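You operate a simulated robot arm through the tools that you are given. There is no shell and no other tool.

You are at the controls of a simulated robot arm. One attempt, no reset.

## Task
Wipe up the spilt powder, slide the white sandbag over the spot and bed the orange dish on it.
Fine: slide the bookend toward the pillar first; blue cloth, put back; wipe before sliding the sandbag. What is to be rubbed or washed off counts as gone when no trace of it is left.
Where things are to end (x, y in the base frame): bookend within 0.035 m of [0.39, -0.43]; white sandbag within 0.05 m of [0.62, -0.28].

It is judged by the outcome, as a careful person would: the job done as asked, and still so three seconds after it is handed in. It fails if anything else is knocked over, pushed out of place, dropped, spilled or broken. Flat cloth is picked up by pressing the open fingertips on it (5 to 10 N) and closing them slowly along it; thin cloth reads only 2 to 8 mm in the jaws.

## Robot
A 6-joint arm with a two-finger parallel gripper, fixed in place. Base frame: the origin is at the foot of the arm, x ahead of it, y to its left, z up; the work surface is at about z = 0.743. Units: m, degrees, N and s.
With the tool pointing down near the work surface it reaches from about 0.28 to 0.68 m from the base axis. Its first joint turns from -166.0 to 166.0 degrees. Payload 1.57 kg.
Tool frame: the origin (TCP) lies between the finger pads and is the grasp point; the fingertips stand 0.03 m ahead of it; z points along the fingers, y is the line along which they close. The gripper opens to 0.11 m. The fingers are 0.024 m wide and 0.012 m thick; the gripper's body (0.048 by 0.112 m) begins 0.078 m behind the TCP.
Orientation is told as [roll, pitch, yaw] about the base's x, y, z axes, in that order, counted from this pose: with the fingers straight down and closing along the base's y, the tool's x points along the base's -x, its y along +y and its z along -z.

## Interface
- The arm moves only by the tool step_arm. Its argument "series" is a list that holds one entry, the list of rows, each a list of 7 numbers: the shift along the base's x, y, z in m, then the turn, a rotation vector about the base's x, y, z in degrees, then the opening, from 0 (shut) to 1 (fully open). In form: [[[dx, dy, dz, wx, wy, wz, grip], ...]]. A call has 1 to 20 rows; each row is the pose to reach, as a shift and turn from the pose commanded when the call began. Rows are played at 5 a second. More than 0.05 m and 8.6 degrees between two rows, or a gripper value outside its range, and nothing of the call is played. A pose out of reach is approached as far as the arm can. The call stops where the force on the tool passes 50 N (or 10 N more than at its start, if that is more) or the arm is blocked; 0.2 s more then pass. Each finger travels about 0.108 m/s and halts on what it meets, pressing with about 36 N; the grip force reading is that of the motor and also rises with nothing between the fingers. The clock runs only during rows and for 0.2 s after the last one: add rows that repeat a pose to give the fingers time. The reply holds the time, the measured pose of the TCP, the force on the tool along the base axes, the opening and the grip force, in the units named above and with some noise, with the torque about the TCP (base axes, N m) and any sound that the robot's microphone picked up.
- Cameras (640 x 400 px; columns grow to the right, rows downward): "scene" is fixed at [0.4004, -0.6498, 1.4776]; the picture's right is [1.00, -0.03, 0.00], its down [-0.02, -0.85, -0.52] and it looks along [0.01, 0.52, -0.85] (base axes); focal length 349 px, centre (320, 200). "wrist" rides on the gripper at [0.07, 0.016, -0.141] in the tool frame; the picture's right is [-0.23, 0.97, 0.00], its down [-0.86, -0.20, -0.48] and it looks along [-0.47, -0.11, 0.88] (tool axes); focal length 222 px, centre (320, 200). There is no depth. A picture from a camera that has moved, and an enlarged one, comes with that camera's place and axes in the base frame and with its lens.
- get_image(camera): a new picture of that camera. No time passes.
- lift_body(by): slides the trunk up (or, below 0, down) by that many m; the arm rides with it, the base frame stays. It gives what a move gives, with no picture.
- zoom(camera, box): a new picture of the part [left, top, right, bottom] of that camera's present view, enlarged. No time passes.
- sign_off(): hands the job in; it is judged then, once.

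Nothing tells you positions but the pictures and the camera data. Unless the task says otherwise, let go and move clear before handing in.

The tools are called after ">>>" as a command line: name --argument value ..., lists and objects as JSON in quotes. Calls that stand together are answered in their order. step_arm: Moves the arm, as the interface text tells. Its arguments: {"type":"object","properties":{"series":{"type":"array","items":{"type":"array","items":{"type":"array","items":{"type":"number"}}}}},"required":["series"]} The other tools are called the same way: lift_body (by) slides the trunk up or down; get_image (camera) takes a picture; zoom (camera, box) takes an enlarged picture of a part of a camera's view; sign_off () hands the job in.

At the start:

```text
clock: 0.0
tcp_pos: [0.5075, -0.1898, 1.0402]
orientation: [0.0, 0.0, -0.2]
wrist_force: [0.3, 0.4, -0.2]
moment: [0.0, -0.04, 0.0]
finger_gap: 0.1102
grasp_force: 0.2
trunk travel left (down, up): [-0.125, 0.465]
```

scene: 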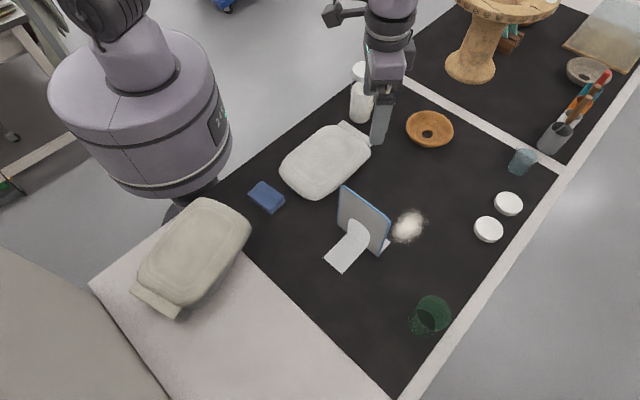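
wrist: 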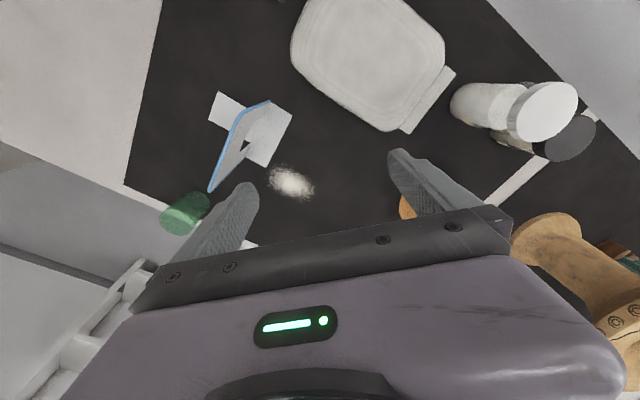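

I see the bookend standing beside the powder at about (0.62, -0.28), with two pale bags, a blue cloth or sponge, and an orange dish. I'll look closer before moving anything.

>>> zoom --camera "scene" --box '[220, 100, 460, 300]'

>>> zoom --camera "scene" --box '[80, 150, 320, 350]'

>>> zoom --camera "scene" --box '[380, 80, 560, 340]'

>>> zoom --camera "wrist" --box '[120, 0, 460, 240]'

```text
2.00 times, centred on (340, 200) of scene
camera zoom: at [0.4004, -0.6498, 1.4776], right [1.0, -0.03, 0.0], down [-0.02, -0.85, -0.52], along [0.01, 0.52, -0.85], focal length 698 px, centre (280, 200)
```

zoom: 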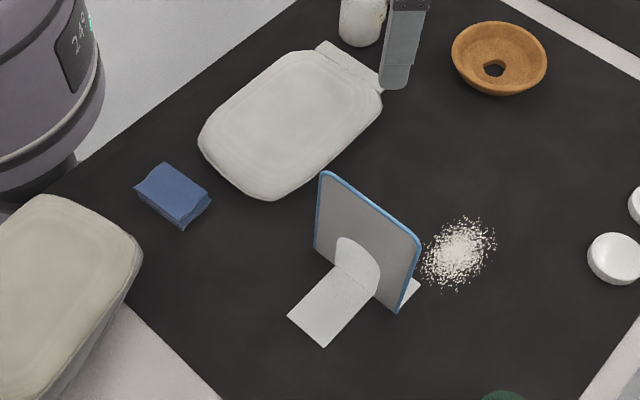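

```text
2.00 times, centred on (200, 250) of scene
camera zoom: at [0.4004, -0.6498, 1.4776], right [1.0, -0.03, 0.0], down [-0.02, -0.85, -0.52], along [0.01, 0.52, -0.85], focal length 698 px, centre (560, 100)
```

zoom: 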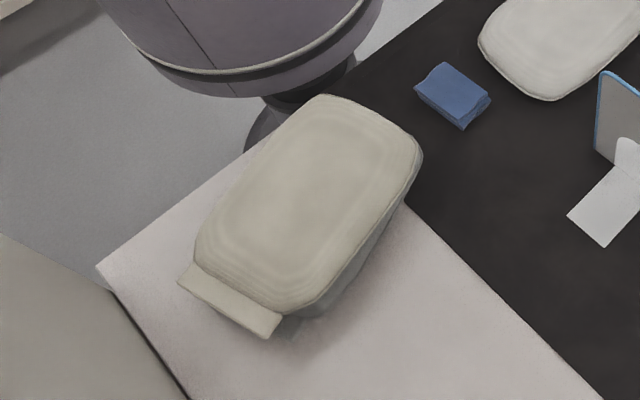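

```text
1.54 times, centred on (470, 210) of scene
camera zoom: at [0.4004, -0.6498, 1.4776], right [1.0, -0.03, 0.0], down [-0.02, -0.85, -0.52], along [0.01, 0.52, -0.85], focal length 537 px, centre (89, 185)
```

zoom: 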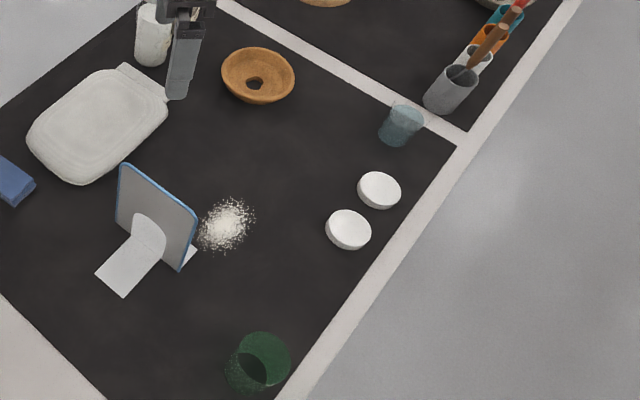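

```text
1.67 times, centred on (290, 120) of wrist
camera zoom: at [0.438, -0.1737, 1.1809], right [0.23, 0.97, 0.0], down [0.85, -0.2, 0.48], along [0.47, -0.11, -0.88], focal length 370 px, centre (370, 333)
```

zoom: 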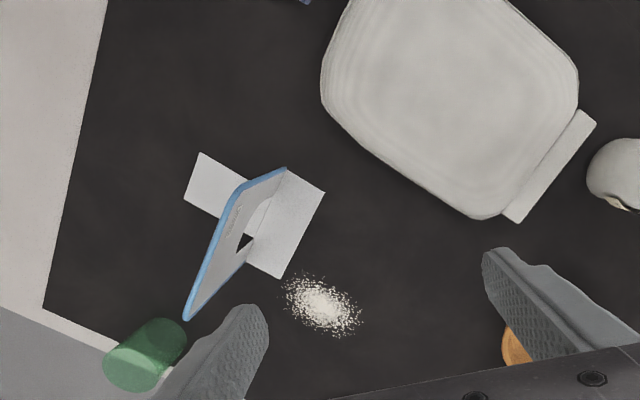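

The white bag on the black mat is near (0.42, -0.10) and the beige one stays where it is. The bookend's upright runs from about (0.45, -0.27) to (0.54, -0.35). I'll turn the gripper so it closes across the upright, move above it and look again.

>>> step_arm --series '[[[-0.003, -0.024, 0, 0, 0, -8.2, 1], [-0.006, -0.048, 0, 0, 0, -16.4, 1], [-0.009, -0.072, 0, 0, 0, -24.6, 1], [-0.012, -0.096, 0, 0, 0, -32.8, 1], [-0.0135, -0.12, 0, 0, 0, -41, 1], [-0.0135, -0.12, 0, 0, 0, -41, 1]]]'

>>> get_image --camera "wrist"

>>> get_image --camera "scene"

```text
clock: 1.4
tcp_pos: [0.4945, -0.3108, 1.0393]
orientation: [-0.1, 0.0, -41.2]
wrist_force: [-1.1, -0.5, 0.6]
moment: [0.01, 0.01, -0.01]
finger_gap: 0.1105
grasp_force: 0.0
trunk travel left (down, up): [-0.125, 0.465]
```

```text
taken
camera wrist: at [0.452, -0.2531, 1.1796], right [0.81, 0.58, 0.0], down [0.51, -0.71, 0.48], along [0.28, -0.39, -0.88], focal length 222 px, centre (320, 200)
```

wrist: 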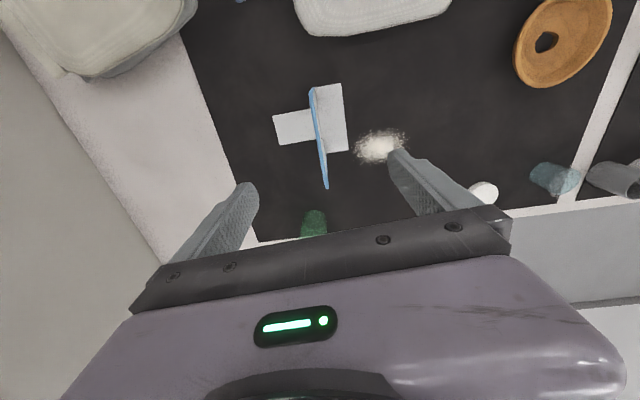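

```text
taken
```

scene: 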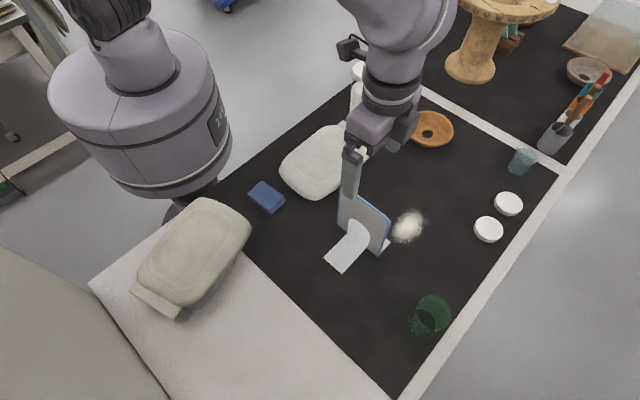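

>>> zoom --camera "wrist" --box '[240, 60, 400, 220]'

>>> zoom --camera "scene" --box '[300, 160, 420, 280]'

```text
2.50 times, centred on (320, 140) of wrist
camera zoom: at [0.452, -0.2531, 1.1796], right [0.81, 0.58, 0.0], down [0.51, -0.71, 0.48], along [0.28, -0.39, -0.88], focal length 555 px, centre (320, 350)
```

zoom: 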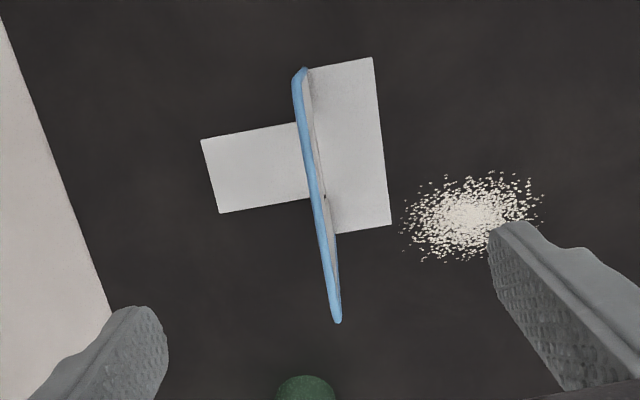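

```text
3.33 times, centred on (360, 220) of scene
camera zoom: at [0.4004, -0.6498, 1.4776], right [1.0, -0.03, 0.0], down [-0.02, -0.85, -0.52], along [0.01, 0.52, -0.85], focal length 1163 px, centre (187, 133)
```

zoom: 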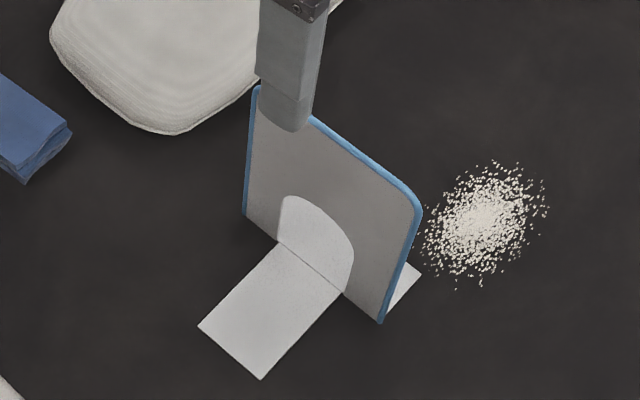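

The upright is centred under the gripper at about (0.494, -0.311) with its top near z 0.897. I'll lower the open fingers either side of it and close gently.

>>> step_arm --series '[[[0, 0, -0.04, 0, 0, -1, 1], [0, 0, -0.08, 0, 0, -1, 1], [0, 0, -0.12, 0, 0, -1, 1], [0, 0, -0.155, 0, 0, -1, 1], [0, 0, -0.185, 0, 0, -1, 1], [0, 0, -0.185, 0, 0, -1, 1]]]'

>>> get_image --camera "wrist"

>>> zoom --camera "scene" --box '[300, 130, 460, 280]'

```text
clock: 2.8
tcp_pos: [0.4937, -0.3066, 0.858]
orientation: [0.0, 0.1, -42.1]
wrist_force: [-0.4, 0.4, -0.2]
moment: [-0.03, 0.01, 0.01]
finger_gap: 0.1099
grasp_force: 0.0
trunk travel left (down, up): [-0.125, 0.465]
```

```text
taken
camera wrist: at [0.4528, -0.2486, 0.9981], right [0.82, 0.57, 0.0], down [0.5, -0.72, 0.48], along [0.27, -0.39, -0.88], focal length 222 px, centre (320, 200)
```

wrist: 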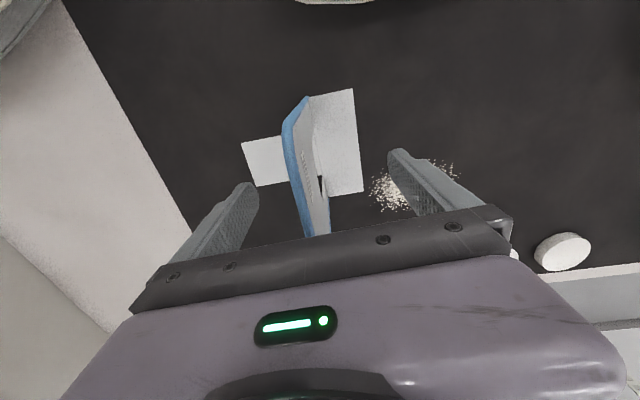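

```text
2.67 times, centred on (380, 205) of scene
camera zoom: at [0.4004, -0.6498, 1.4776], right [1.0, -0.03, 0.0], down [-0.02, -0.85, -0.52], along [0.01, 0.52, -0.85], focal length 930 px, centre (160, 187)
```

zoom: 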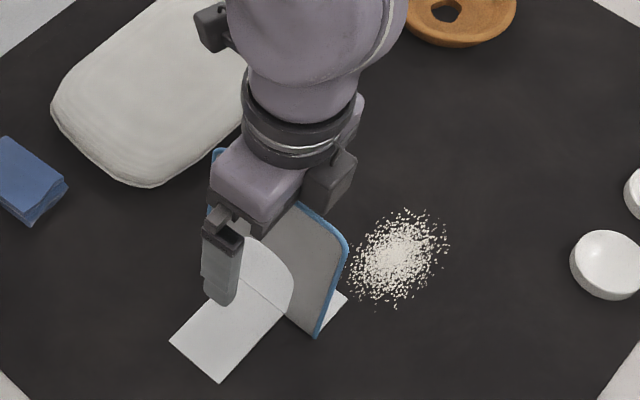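

The fingers straddle the upright. I'll close on it slowly.

>>> step_arm --series '[[[0, 0, 0, 0, 0, 0, 0.8], [0, 0, 0, 0, 0, 0, 0.6], [0, 0, 0, 0, 0, 0, 0.4], [0, 0, 0, 0, 0, 0, 0.25], [0, 0, 0, 0, 0, 0, 0.1], [0, 0, 0, 0, 0, 0, 0], [0, 0, 0, 0, 0, 0, 0], [0, 0, 0, 0, 0, 0, 0]]]'

>>> zoom --camera "scene" --box '[300, 130, 460, 280]'

```text
clock: 4.6
tcp_pos: [0.4924, -0.3076, 0.858]
orientation: [0.0, -0.1, -42.0]
wrist_force: [-2.2, -2.2, 1.5]
moment: [-0.23, 0.08, -0.05]
finger_gap: 0.0051
grasp_force: 25.1
trunk travel left (down, up): [-0.125, 0.465]
```

```text
2.67 times, centred on (380, 205) of scene
camera zoom: at [0.4004, -0.6498, 1.4776], right [1.0, -0.03, 0.0], down [-0.02, -0.85, -0.52], along [0.01, 0.52, -0.85], focal length 930 px, centre (160, 187)
```

zoom: 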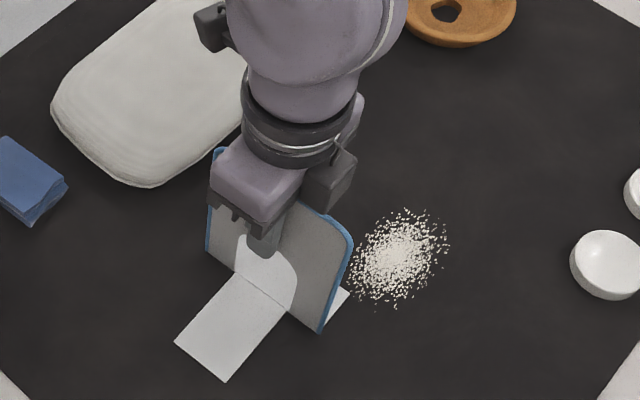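

I have the upright held at 5 mm. I'll slide the bookend along its own normal toward the goal, in steps, watching the force.

>>> step_arm --series '[[[-0.012, -0.014, 0, 0, 0, 0, 0], [-0.025, -0.029, 0, 0, 0, 0, 0], [-0.037, -0.043, 0, 0, 0, 0, 0], [-0.05, -0.057, 0, 0, 0, 0, 0], [-0.05, -0.057, 0, 0, 0, 0, 0]]]'

>>> zoom --camera "scene" --box '[240, 150, 440, 350]'

```text
clock: 5.8
tcp_pos: [0.4429, -0.3665, 0.8582]
orientation: [0.1, -0.1, -42.0]
wrist_force: [6.4, 5.1, 18.6]
moment: [0.17, -0.23, 0.04]
finger_gap: 0.0048
grasp_force: 25.4
trunk travel left (down, up): [-0.125, 0.465]
```

```text
2.00 times, centred on (340, 250) of scene
camera zoom: at [0.4004, -0.6498, 1.4776], right [1.0, -0.03, 0.0], down [-0.02, -0.85, -0.52], along [0.01, 0.52, -0.85], focal length 698 px, centre (280, 100)
```

zoom: 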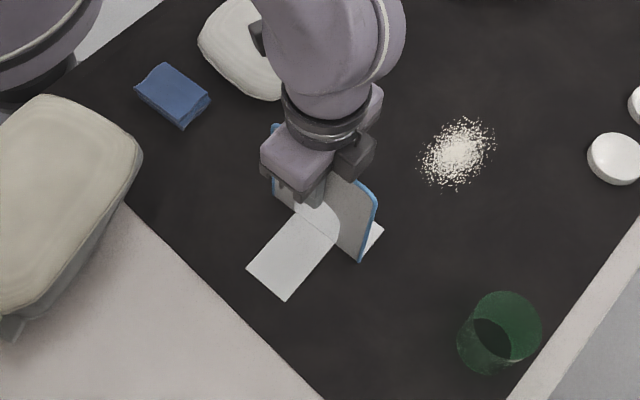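

It slides well with a little downward load, so I'll ease up 1 mm and go the rest of the way.

>>> step_arm --series '[[[0, 0, 0.001, 0, 0, 0, 0], [-0.012, -0.014, 0.001, 0, 0, 0, 0], [-0.025, -0.028, 0.001, 0, 0, 0, 0], [-0.037, -0.042, 0.001, 0, 0, 0, 0], [-0.049, -0.056, 0.001, 0, 0, 0, 0], [-0.049, -0.056, 0.001, 0, 0, 0, 0]]]'

>>> zoom --camera "scene" --box '[220, 190, 420, 390]'

```text
clock: 7.2
tcp_pos: [0.3952, -0.4225, 0.8576]
orientation: [0.0, -0.1, -42.1]
wrist_force: [2.7, 1.4, 7.4]
moment: [0.58, 0.23, -0.19]
finger_gap: 0.0047
grasp_force: 25.2
trunk travel left (down, up): [-0.125, 0.465]
```

```text
2.00 times, centred on (320, 290) of scene
camera zoom: at [0.4004, -0.6498, 1.4776], right [1.0, -0.03, 0.0], down [-0.02, -0.85, -0.52], along [0.01, 0.52, -0.85], focal length 698 px, centre (320, 20)
```

zoom: 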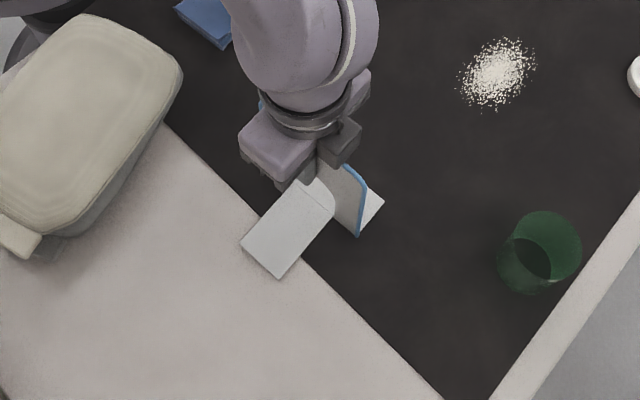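

The bookend's centre is now at about (0.39, -0.43) and it stands level. I'll release it and rise straight up.

>>> step_arm --series '[[[0, 0, 0, 0, 0, 0, 0.1], [0, 0, 0, 0, 0, 0, 0.3], [0, 0, 0, 0, 0, 0, 0.5], [0, 0, 0, 0, 0, 0, 0.5], [0, 0, 0.04, 0, 0, 0, 0.5], [0, 0, 0.08, 0, 0, 0, 0.5], [0, 0, 0.12, 0, 0, 0, 0.5], [0, 0, 0.16, 0, 0, 0, 0.5], [0, 0, 0.2, 0, 0, 0, 0.5]]]'

>>> get_image --camera "wrist"

>>> get_image --camera "scene"

```text
clock: 9.2
tcp_pos: [0.3928, -0.422, 1.0565]
orientation: [0.1, 0.0, -41.9]
wrist_force: [0.9, 1.1, 0.4]
moment: [0.02, -0.02, 0.0]
finger_gap: 0.055
grasp_force: 0.1
trunk travel left (down, up): [-0.125, 0.465]
```

```text
taken
camera wrist: at [0.3521, -0.3632, 1.1972], right [0.82, 0.57, 0.0], down [0.5, -0.72, 0.48], along [0.27, -0.39, -0.88], focal length 222 px, centre (320, 200)
```

wrist: 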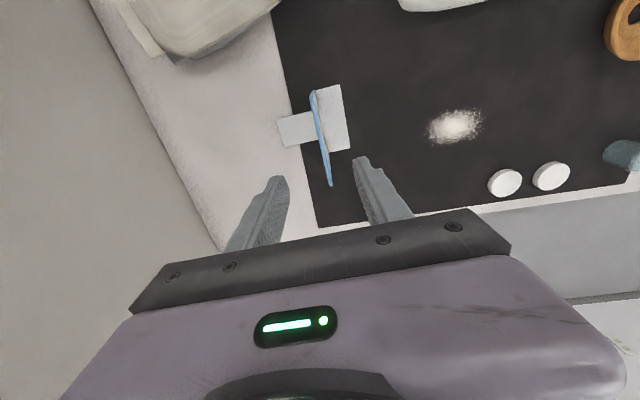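

```text
taken
```

scene: 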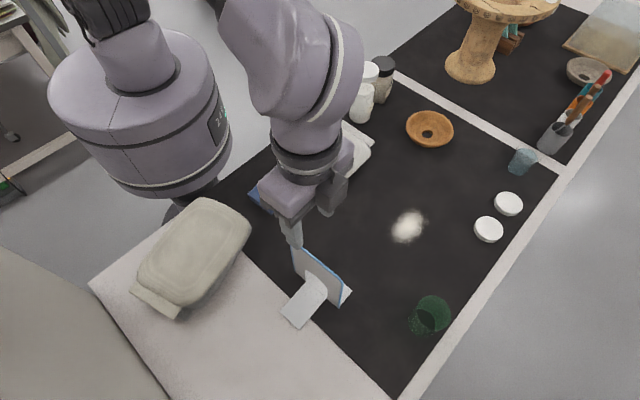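

The bookend stands at about (0.39, -0.43). Next is the blue folded cloth near (0.28, -0.195), so I'll go above it and look.

>>> step_arm --series '[[[-0.019, 0.038, 0, 0, 0, 0, 0.6], [-0.038, 0.076, 0, 0, 0, 0, 0.7], [-0.057, 0.114, 0, 0, 0, 0, 0.8], [-0.076, 0.152, 0, 0, 0, 0, 1], [-0.095, 0.19, -0.02, 0, 0, 0, 1], [-0.113, 0.227, -0.05, 0, 0, 0, 1], [-0.113, 0.227, -0.05, 0, 0, 0, 1]]]'

>>> get_image --camera "wrist"

>>> zoom --camera "scene" --box '[220, 140, 320, 240]'

```text
refused: row 6 steps farther than a row can; nothing moved
```

```text
taken
camera wrist: at [0.3521, -0.3632, 1.1972], right [0.82, 0.57, 0.0], down [0.5, -0.72, 0.48], along [0.27, -0.39, -0.88], focal length 222 px, centre (320, 200)
```

wrist: 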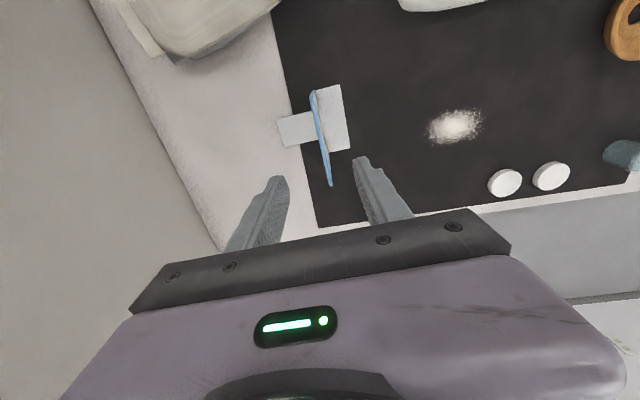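

```text
4.00 times, centred on (270, 190) of scene
camera zoom: at [0.4004, -0.6498, 1.4776], right [1.0, -0.03, 0.0], down [-0.02, -0.85, -0.52], along [0.01, 0.52, -0.85], focal length 1396 px, centre (520, 240)
```

zoom: 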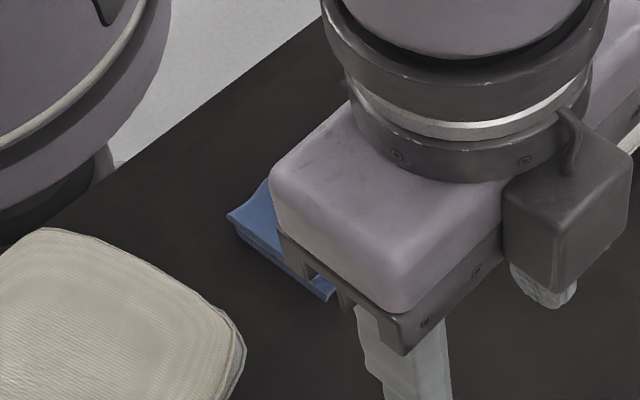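

The last row was slightly too long, so nothing moved. I'll repeat the move to above the cloth with shorter steps.

>>> step_arm --series '[[[-0.019, 0.038, 0, 0, 0, 0, 0.6], [-0.038, 0.076, 0, 0, 0, 0, 0.7], [-0.057, 0.114, 0, 0, 0, 0, 0.8], [-0.076, 0.152, 0, 0, 0, 0, 1], [-0.095, 0.19, -0.01, 0, 0, 0, 1], [-0.113, 0.227, -0.03, 0, 0, 0, 1], [-0.113, 0.227, -0.05, 0, 0, 0, 1], [-0.113, 0.227, -0.05, 0, 0, 0, 1]]]'

>>> get_image --camera "wrist"

>>> get_image --camera "scene"

```text
clock: 11.0
tcp_pos: [0.2835, -0.1952, 1.0047]
orientation: [0.1, -0.1, -42.0]
wrist_force: [0.7, -0.6, 1.3]
moment: [0.0, 0.03, 0.04]
finger_gap: 0.1098
grasp_force: 0.1
trunk travel left (down, up): [-0.125, 0.465]
```

```text
taken
camera wrist: at [0.2422, -0.1371, 1.1459], right [0.82, 0.57, 0.0], down [0.5, -0.72, 0.48], along [0.27, -0.39, -0.88], focal length 222 px, centre (320, 200)
```

wrist: 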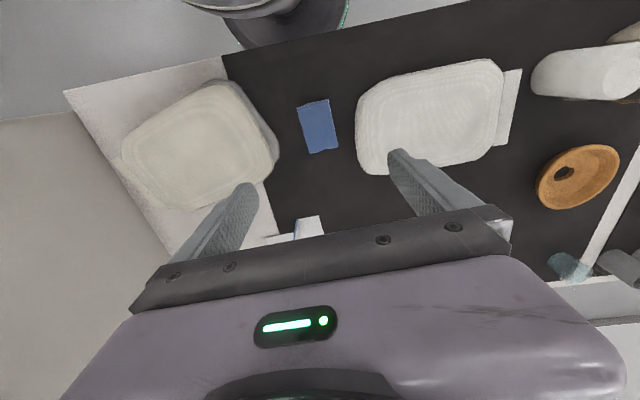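

```text
taken
```

scene: 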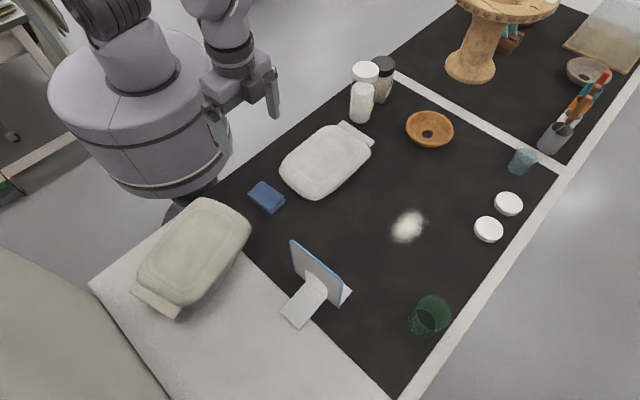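

>>> zoom --camera "wrist" --box '[270, 80, 370, 180]'

>>> zoom --camera "scene" --box '[236, 170, 296, 225]'

>>> zoom --camera "wrist" --box '[330, 20, 640, 240]'

>>> zoom --camera "scene" --box '[260, 50, 480, 220]'

```text
4.00 times, centred on (320, 130) of wrist
camera zoom: at [0.2422, -0.1371, 1.1459], right [0.82, 0.57, 0.0], down [0.5, -0.72, 0.48], along [0.27, -0.39, -0.88], focal length 888 px, centre (320, 480)
```

zoom: 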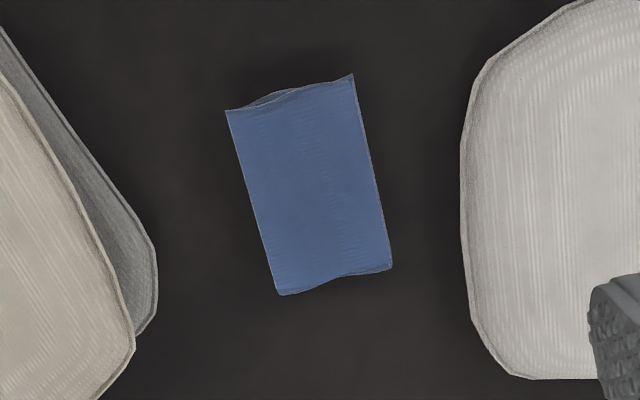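

```text
7.27 times, centred on (266, 198) of scene
camera zoom: at [0.4004, -0.6498, 1.4776], right [1.0, -0.03, 0.0], down [-0.02, -0.85, -0.52], along [0.01, 0.52, -0.85], focal length 2538 px, centre (713, 218)
```

zoom: 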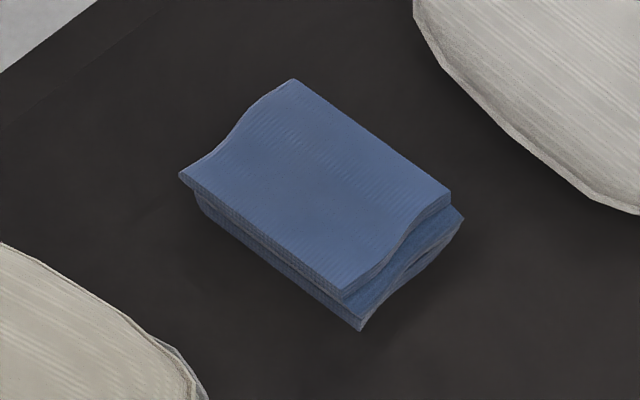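

```text
1.82 times, centred on (485, 130) of wrist
camera zoom: at [0.2422, -0.1371, 1.1459], right [0.82, 0.57, 0.0], down [0.5, -0.72, 0.48], along [0.27, -0.39, -0.88], focal length 404 px, centre (20, 327)
```

zoom: 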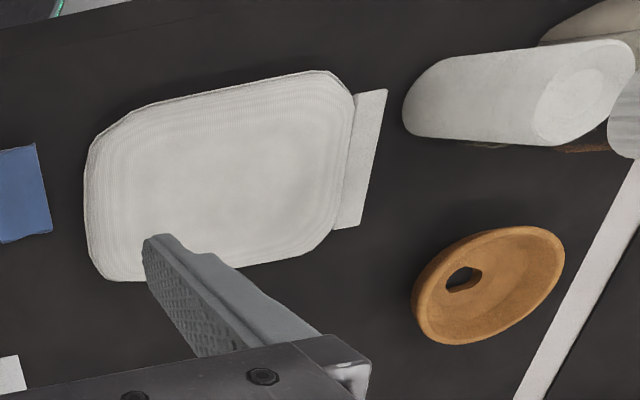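

```text
2.35 times, centred on (370, 135) of scene
camera zoom: at [0.4004, -0.6498, 1.4776], right [1.0, -0.03, 0.0], down [-0.02, -0.85, -0.52], along [0.01, 0.52, -0.85], focal length 821 px, centre (202, 353)
```

zoom: 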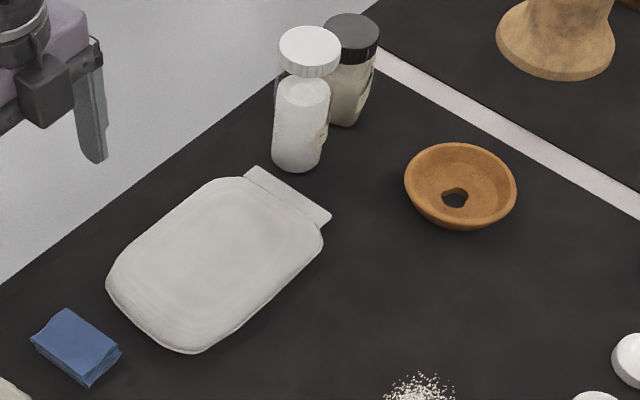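

The blue cloth is a folded pad about 0.09 by 0.05 m centred at (0.28, -0.197). I'll straddle it with the gripper part-open, clear of both bags, and grip it slightly off-centre so it sticks out toward the far powder.

>>> step_arm --series '[[[-0.015, 0.008, 0, 0, 0, 1, 0.72], [-0.015, 0.008, -0.04, 0, 0, 1, 0.72], [-0.015, 0.008, -0.08, 0, 0, 1, 0.72], [-0.015, 0.008, -0.12, 0, 0, 1, 0.72], [-0.015, 0.008, -0.16, 0, 0, 1, 0.72], [-0.015, 0.008, -0.185, 0, 0, 1, 0.72], [-0.015, 0.008, -0.185, 0, 0, 1, 0.72]]]'

>>> get_image --camera "wrist"

>>> zoom --camera "scene" --box '[200, 110, 340, 240]'

```text
clock: 12.6
tcp_pos: [0.2657, -0.1867, 0.8215]
orientation: [-0.1, 0.0, -41.1]
wrist_force: [0.5, 0.1, -0.5]
moment: [-0.04, 0.0, -0.02]
finger_gap: 0.0792
grasp_force: 0.1
trunk travel left (down, up): [-0.125, 0.465]
```

```text
taken
camera wrist: at [0.2239, -0.1277, 0.9631], right [0.81, 0.58, 0.0], down [0.51, -0.71, 0.48], along [0.28, -0.39, -0.88], focal length 222 px, centre (320, 200)
```

wrist: 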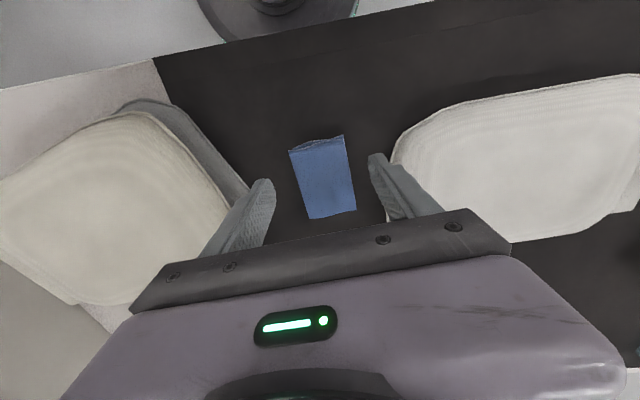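

```text
3.08 times, centred on (270, 175) of scene
camera zoom: at [0.4004, -0.6498, 1.4776], right [1.0, -0.03, 0.0], down [-0.02, -0.85, -0.52], along [0.01, 0.52, -0.85], focal length 1074 px, centre (474, 277)
```

zoom: 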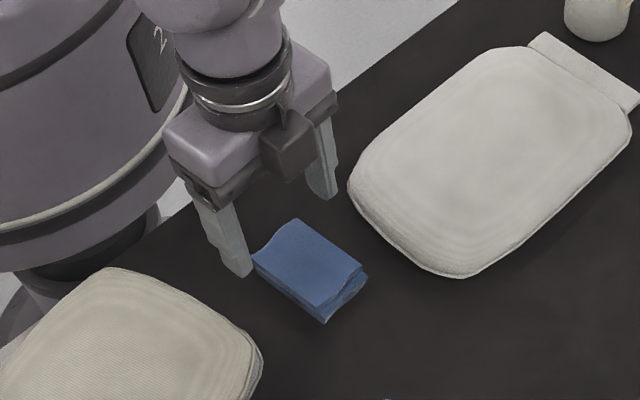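

>>> step_arm --series '[[[0, 0, -0.02, 0, 0, 0, 0.72], [0, 0, -0.035, 0, 0, 0, 0.72], [0, 0, -0.043, 0, 0, 0, 0.72], [0, 0, -0.043, 0, 0, 0, 0.72], [0, 0, -0.043, 0, 0, 0, 0.6], [0, 0, -0.043, 0, 0, 0, 0.5], [0, 0, -0.043, 0, 0, 0, 0.4], [0, 0, -0.043, 0, 0, 0, 0.4]]]'

>>> get_image --camera "wrist"

>>> zoom --camera "scene" --box '[200, 110, 340, 240]'

```text
clock: 14.4
tcp_pos: [0.2664, -0.1863, 0.7796]
orientation: [0.0, -0.1, -41.0]
wrist_force: [-0.1, -0.3, 0.4]
moment: [0.04, 0.01, 0.01]
finger_gap: 0.0535
grasp_force: 36.2
trunk travel left (down, up): [-0.125, 0.465]
```

```text
taken
camera wrist: at [0.2246, -0.1284, 0.92], right [0.81, 0.59, 0.0], down [0.51, -0.71, 0.48], along [0.28, -0.39, -0.88], focal length 222 px, centre (320, 200)
```

wrist: 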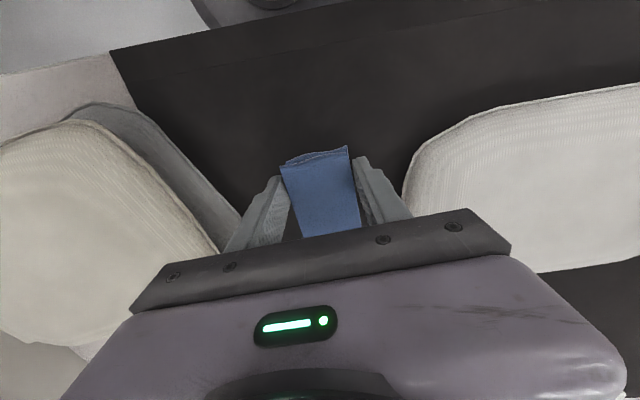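

```text
3.08 times, centred on (270, 175) of scene
camera zoom: at [0.4004, -0.6498, 1.4776], right [1.0, -0.03, 0.0], down [-0.02, -0.85, -0.52], along [0.01, 0.52, -0.85], focal length 1074 px, centre (474, 277)
```

zoom: 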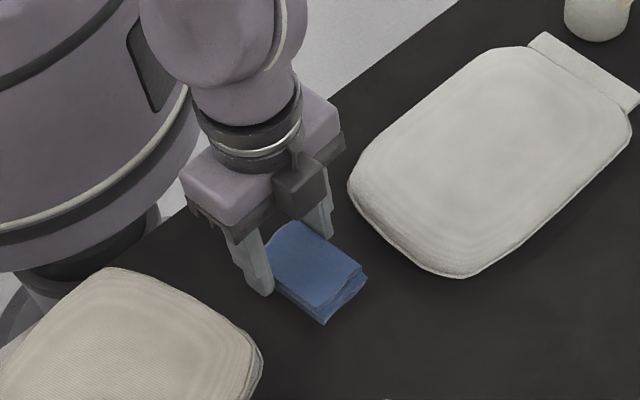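

The pad is held firmly at about 53 mm. I'll lift it clear and carry it over toward the powder, staying high.

>>> step_arm --series '[[[0, 0, 0, 0, 0, 0, 0.3], [0, 0, 0.03, 0, 0, 0, 0.3], [0, 0, 0.07, 0, 0, 0, 0.3], [0, 0, 0.11, 0, 0, 0, 0.3], [0.04, -0.01, 0.12, 0, 0, 2, 0.3], [0.08, -0.02, 0.12, 0, 0, 4, 0.3], [0.12, -0.03, 0.12, 0, 0, 6, 0.3], [0.16, -0.04, 0.12, 0, 0, 8, 0.3], [0.2, -0.05, 0.12, 0, 0, 10, 0.3], [0.24, -0.06, 0.12, 0, 0, 12, 0.3], [0.28, -0.07, 0.12, 0, 0, 14, 0.3], [0.31, -0.078, 0.12, 0, 0, 16, 0.3], [0.333, -0.085, 0.12, 0, 0, 16, 0.3], [0.333, -0.085, 0.12, 0, 0, 16, 0.3]]]'

>>> get_image --camera "wrist"

>>> get_image --camera "scene"

```text
clock: 17.4
tcp_pos: [0.5999, -0.2716, 0.8989]
orientation: [0.0, -0.1, -25.0]
wrist_force: [-0.2, 0.4, -0.6]
moment: [0.01, 0.04, 0.01]
finger_gap: 0.0539
grasp_force: 35.9
trunk travel left (down, up): [-0.125, 0.465]
```

```text
taken
camera wrist: at [0.5436, -0.227, 1.0388], right [0.62, 0.79, 0.0], down [0.69, -0.54, 0.48], along [0.38, -0.3, -0.88], focal length 222 px, centre (320, 200)
```

wrist: 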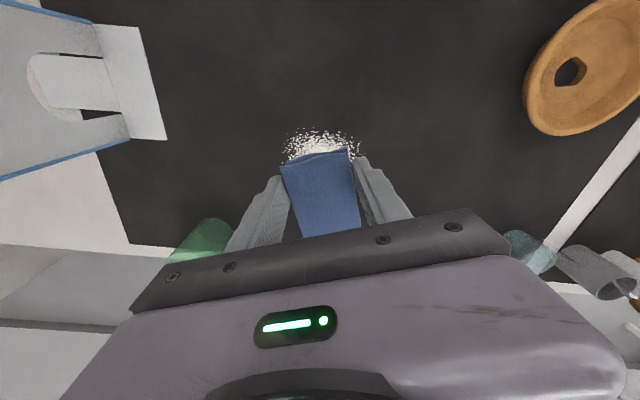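

```text
taken
```

scene: 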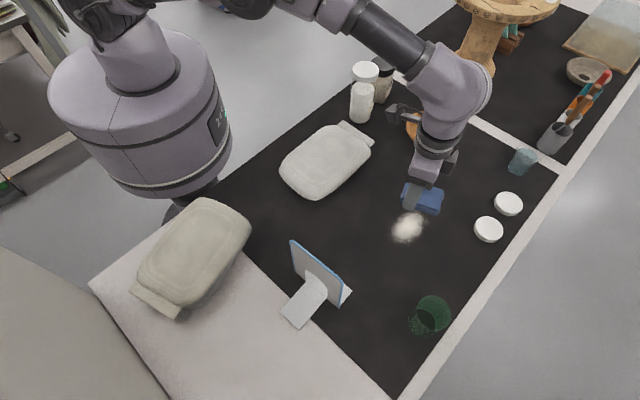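

The arm reaches the powder at about (0.618, -0.279) comfortably. I'll put the pad down just beside it on the left and check the contact force before stroking.

>>> step_arm --series '[[[0.015, 0.027, 0, 0, 0, 0, 0.3], [0.029, 0.054, -0.02, 0, 0, 0, 0.3], [0.029, 0.054, -0.06, 0, 0, 0, 0.3], [0.029, 0.054, -0.1, 0, 0, 0, 0.3], [0.029, 0.054, -0.116, 0, 0, 0, 0.3], [0.029, 0.054, -0.12, 0, 0, 0, 0.3], [0.029, 0.054, -0.122, 0, 0, 0, 0.3], [0.029, 0.054, -0.122, 0, 0, 0, 0.3]]]'

>>> get_image --camera "scene"

```text
clock: 19.2
tcp_pos: [0.6294, -0.2208, 0.7799]
orientation: [0.0, -0.1, -24.9]
wrist_force: [2.9, -8.9, 26.1]
moment: [-0.22, 0.15, 0.0]
finger_gap: 0.0538
grasp_force: 36.1
trunk travel left (down, up): [-0.125, 0.465]
```

```text
taken
```

scene: 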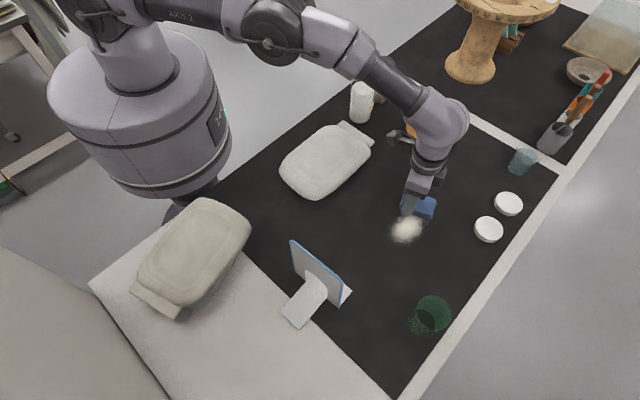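

Contact is a bit heavy at 26 N. I'll ease up about 1 mm and stroke across the patch and back.

>>> step_arm --series '[[[0, 0, 0.0012, 0, 0, 0, 0.3], [-0.0085, -0.018, 0.0012, 0, 0, 0, 0.3], [-0.017, -0.036, 0.0012, 0, 0, 0, 0.3], [-0.0255, -0.0545, 0.0012, 0, 0, 0, 0.3], [-0.034, -0.0725, 0.0012, 0, 0, 0, 0.3], [-0.0425, -0.091, 0.0012, 0, 0, 0, 0.3], [-0.051, -0.109, 0.0012, 0, 0, 0, 0.3]]]'

>>> zoom --camera "scene" --box '[340, 150, 500, 290]'

```text
clock: 20.8
tcp_pos: [0.5766, -0.3284, 0.7786]
orientation: [-0.2, -0.3, -25.0]
wrist_force: [7.6, 13.2, 31.8]
moment: [0.58, -0.32, 0.13]
finger_gap: 0.054
grasp_force: 36.1
trunk travel left (down, up): [-0.125, 0.465]
```

```text
2.86 times, centred on (420, 220) of scene
camera zoom: at [0.4004, -0.6498, 1.4776], right [1.0, -0.03, 0.0], down [-0.02, -0.85, -0.52], along [0.01, 0.52, -0.85], focal length 997 px, centre (34, 143)
```

zoom: 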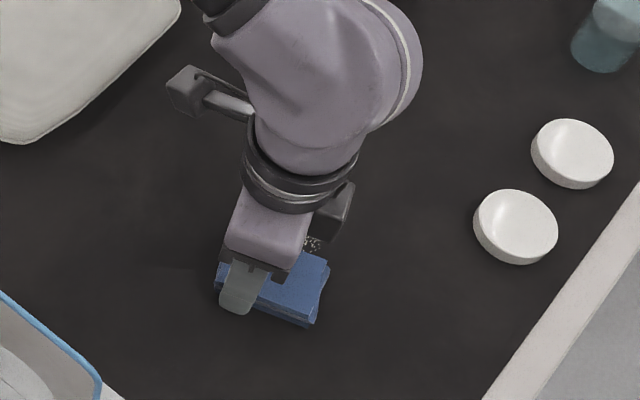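

A little residue remains beyond the pad's outer end. I'll sweep back with the pad shifted 15 mm outward and slightly lighter.

>>> step_arm --series '[[[0.0135, -0.006, 0.001, 0, 0, 0, 0.3], [0.022, 0.012, 0.001, 0, 0, 0, 0.3], [0.0305, 0.03, 0.001, 0, 0, 0, 0.3], [0.039, 0.0485, 0.001, 0, 0, 0, 0.3], [0.0475, 0.0665, 0.001, 0, 0, 0, 0.3], [0.056, 0.085, 0.001, 0, 0, 0, 0.3], [0.0645, 0.103, 0.001, 0, 0, 0, 0.3]]]'

>>> zoom --camera "scene" --box '[340, 150, 500, 290]'

>>> get_image --camera "wrist"

```text
clock: 22.4
tcp_pos: [0.6429, -0.2265, 0.7785]
orientation: [0.0, 0.0, -25.1]
wrist_force: [-3.7, -3.1, 8.8]
moment: [-0.2, 0.16, -0.02]
finger_gap: 0.0535
grasp_force: 36.5
trunk travel left (down, up): [-0.125, 0.465]
```

```text
2.86 times, centred on (420, 220) of scene
camera zoom: at [0.4004, -0.6498, 1.4776], right [1.0, -0.03, 0.0], down [-0.02, -0.85, -0.52], along [0.01, 0.52, -0.85], focal length 997 px, centre (34, 143)
```

zoom: 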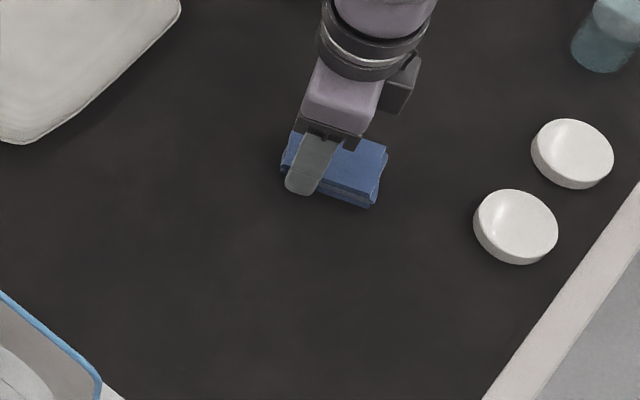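

```text
taken
camera wrist: at [0.5876, -0.1819, 0.9194], right [0.62, 0.79, 0.0], down [0.69, -0.54, 0.48], along [0.38, -0.3, -0.88], focal length 222 px, centre (320, 200)
```

wrist: 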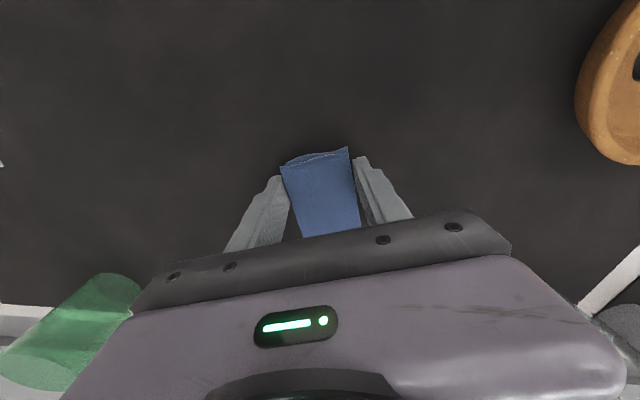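

The spot looks clean. I'll make one more pair of overlapping strokes, inner then middle, to be sure nothing is left.

>>> step_arm --series '[[[-0.014, 0.006, 0, 0, 0, 0, 0.3], [-0.028, 0.013, 0, 0, 0, 0, 0.3], [-0.0365, -0.005, 0, 0, 0, 0, 0.3], [-0.045, -0.023, 0, 0, 0, 0, 0.3], [-0.0535, -0.0415, 0, 0, 0, 0, 0.3], [-0.062, -0.0595, 0, 0, 0, 0, 0.3], [-0.0705, -0.078, 0, 0, 0, 0, 0.3], [-0.079, -0.096, 0.0005, 0, 0, 0, 0.3], [-0.067, -0.102, 0.0005, 0, 0, 0, 0.3], [-0.0585, -0.084, 0.0005, 0, 0, 0, 0.3], [-0.05, -0.066, 0.0005, 0, 0, 0, 0.3], [-0.0415, -0.0475, 0, 0, 0, 0, 0.3], [-0.033, -0.0295, 0, 0, 0, 0, 0.3], [-0.0245, -0.011, 0, 0, 0, 0, 0.3], [-0.016, 0.007, 0, 0, 0, 0, 0.3]]]'

>>> zoom --camera "scene" --box '[340, 150, 500, 290]'

```text
clock: 25.6
tcp_pos: [0.6267, -0.2181, 0.7781]
orientation: [-0.1, -0.1, -25.1]
wrist_force: [-3.9, -6.8, 11.6]
moment: [-0.16, 0.21, -0.01]
finger_gap: 0.0535
grasp_force: 36.0
trunk travel left (down, up): [-0.125, 0.465]
```

```text
2.86 times, centred on (420, 220) of scene
camera zoom: at [0.4004, -0.6498, 1.4776], right [1.0, -0.03, 0.0], down [-0.02, -0.85, -0.52], along [0.01, 0.52, -0.85], focal length 997 px, centre (34, 143)
```

zoom: 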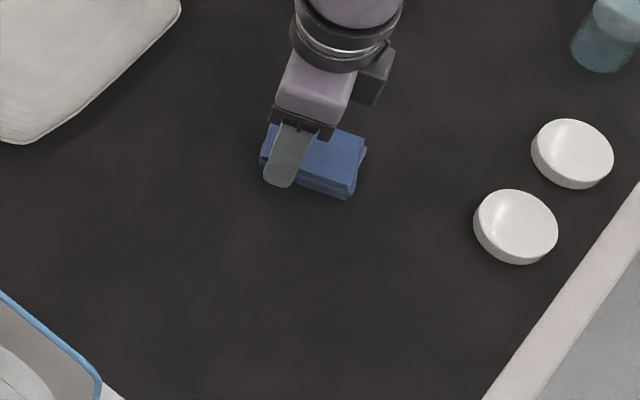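

The area around the pad is clean. I'll lift, check under it, then carry the pad back to where it lay.

>>> step_arm --series '[[[0, 0, 0.03, 0, 0, 0, 0.3], [0, 0, 0.07, 0, 0, 0, 0.3], [0, 0, 0.11, 0, 0, 0, 0.3], [-0.04, 0, 0.12, 0, 0, -2, 0.3], [-0.08, -0.006, 0.12, 0, 0, -4, 0.3], [-0.12, -0.01, 0.12, 0, 0, -6, 0.3], [-0.16, -0.01, 0.12, 0, 0, -8, 0.3], [-0.2, -0.005, 0.12, 0, 0, -10, 0.3], [-0.24, 0.005, 0.12, 0, 0, -12, 0.3], [-0.28, 0.015, 0.12, 0, 0, -14, 0.3], [-0.32, 0.025, 0.12, 0, 0, -16, 0.3], [-0.3603, 0.0318, 0.12, 0, 0, -16, 0.3], [-0.3603, 0.0318, 0.12, 0, 0, -16, 0.3]]]'

>>> zoom --camera "scene" --box '[340, 150, 500, 290]'

>>> get_image --camera "wrist"

>>> get_image --camera "scene"

```text
clock: 28.4
tcp_pos: [0.2646, -0.1854, 0.8966]
orientation: [0.0, 0.0, -41.1]
wrist_force: [-1.2, 0.5, -0.6]
moment: [0.04, 0.0, 0.0]
finger_gap: 0.0539
grasp_force: 36.2
trunk travel left (down, up): [-0.125, 0.465]
```

```text
2.86 times, centred on (420, 220) of scene
camera zoom: at [0.4004, -0.6498, 1.4776], right [1.0, -0.03, 0.0], down [-0.02, -0.85, -0.52], along [0.01, 0.52, -0.85], focal length 997 px, centre (34, 143)
```

zoom: 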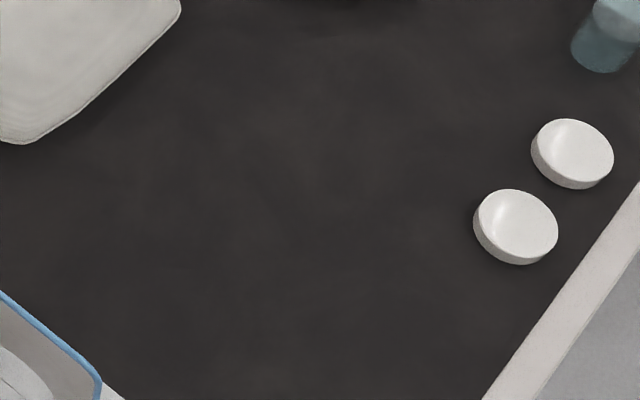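

```text
taken
camera wrist: at [0.2237, -0.1283, 1.037], right [0.81, 0.59, 0.0], down [0.51, -0.71, 0.48], along [0.28, -0.39, -0.88], focal length 222 px, centre (320, 200)
```

wrist: 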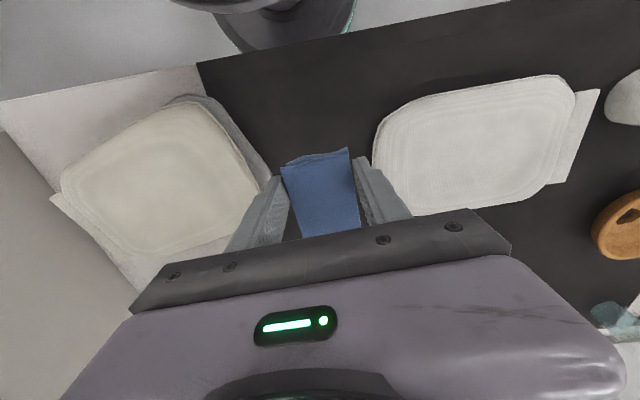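

```text
taken
```

scene: 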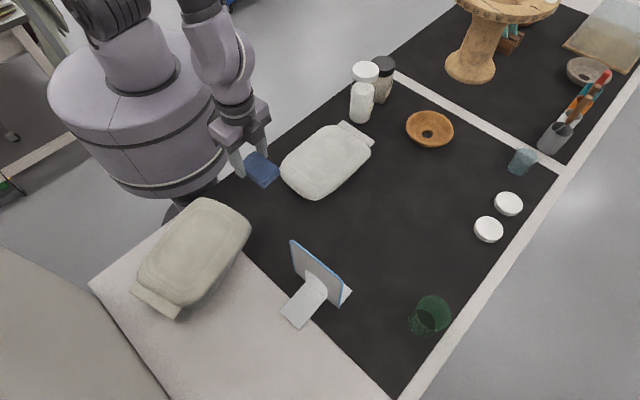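

No powder is left. I'll set the pad down where it lay, open only as far as before, and rise.

>>> step_arm --series '[[[0.001, -0.001, -0.04, 0, 0, 0, 0.3], [0.001, -0.001, -0.08, 0, 0, 0, 0.3], [0.001, -0.001, -0.105, 0, 0, 0, 0.3], [0.001, -0.001, -0.116, 0, 0, 0, 0.3], [0.001, -0.001, -0.118, 0, 0, 0, 0.3], [0.001, -0.001, -0.118, 0, 0, 0, 0.5], [0.001, -0.001, -0.118, 0, 0, 0, 0.6], [0.001, -0.001, -0.118, 0, 0, 0, 0.72], [0.001, -0.001, -0.118, 0, 0, 0, 0.72], [0.001, -0.001, -0.08, 0, 0, 0, 0.72], [0.001, -0.001, -0.04, 0, 0, 0, 0.72], [0.001, -0.001, 0, 0, 0, 0, 0.72], [0.001, -0.001, 0.04, 0, 0, 0, 0.72], [0.001, -0.001, 0.08, 0, 0, 0, 0.72], [0.001, -0.001, 0.12, 0, 0, 0, 0.72], [0.001, -0.001, 0.12, 0, 0, 0, 0.72]]]'

>>> get_image --camera "wrist"

>>> get_image --camera "scene"

```text
clock: 31.8
tcp_pos: [0.2654, -0.1862, 1.0194]
orientation: [0.0, 0.0, -41.1]
wrist_force: [-0.3, 0.3, 0.4]
moment: [0.01, 0.0, -0.01]
finger_gap: 0.0792
grasp_force: 0.0
trunk travel left (down, up): [-0.125, 0.465]
```

```text
taken
camera wrist: at [0.2242, -0.1289, 1.1592], right [0.81, 0.59, 0.0], down [0.51, -0.71, 0.48], along [0.28, -0.39, -0.88], focal length 222 px, centre (320, 200)
```

wrist: 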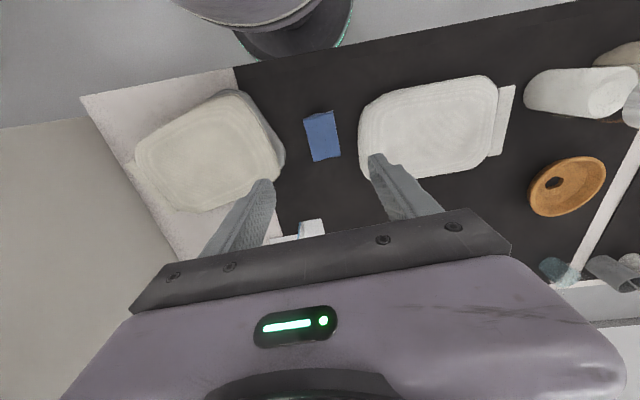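

```text
taken
```

scene: 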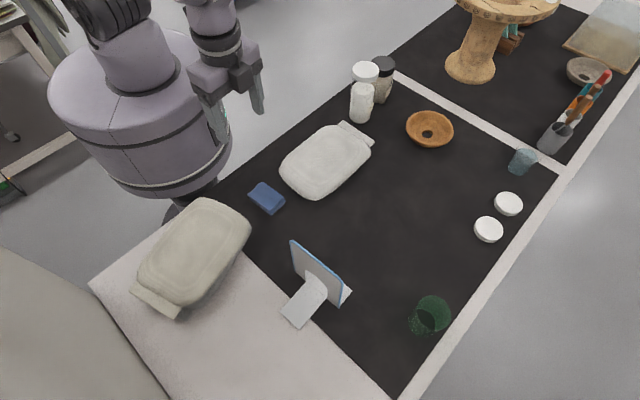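

The cloth is back in its place. The white bag is centred at about (0.42, -0.09), so the push to (0.62, -0.28) runs square to its long side. I'll go above its base-side edge and look before lowering.

>>> step_arm --series '[[[0.017, 0.044, 0, 0, 0, -2.5, 1], [0.034, 0.088, 0, 0, 0, -2.5, 1], [0.051, 0.132, 0, 0, 0, -2.5, 1], [0.0686, 0.175, 0, 0, 0, -2.5, 1], [0.0686, 0.175, -0.04, 0, 0, -2.5, 1], [0.0686, 0.175, -0.08, 0, 0, -2.5, 1], [0.0686, 0.175, -0.08, 0, 0, -2.5, 1]]]'

>>> get_image --camera "wrist"

>>> get_image --camera "scene"

```text
clock: 33.4
tcp_pos: [0.3376, -0.0131, 0.9376]
orientation: [0.0, 0.0, -43.6]
wrist_force: [0.5, -0.6, 0.5]
moment: [-0.01, 0.0, -0.01]
finger_gap: 0.1102
grasp_force: 0.0
trunk travel left (down, up): [-0.125, 0.465]
```

```text
taken
camera wrist: at [0.2989, 0.0469, 1.0785], right [0.84, 0.55, 0.0], down [0.48, -0.73, 0.48], along [0.26, -0.4, -0.88], focal length 222 px, centre (320, 200)
```

wrist: 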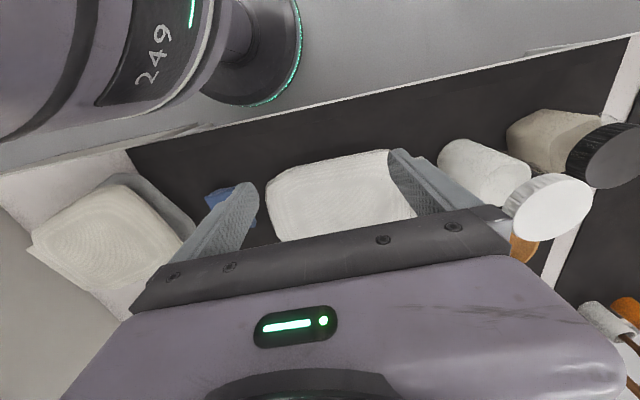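

```text
taken
```

scene: 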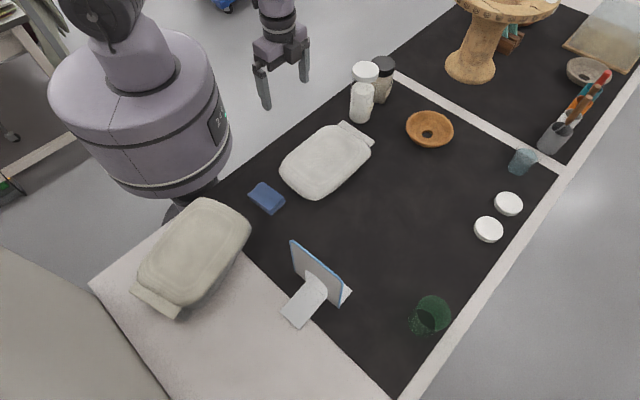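

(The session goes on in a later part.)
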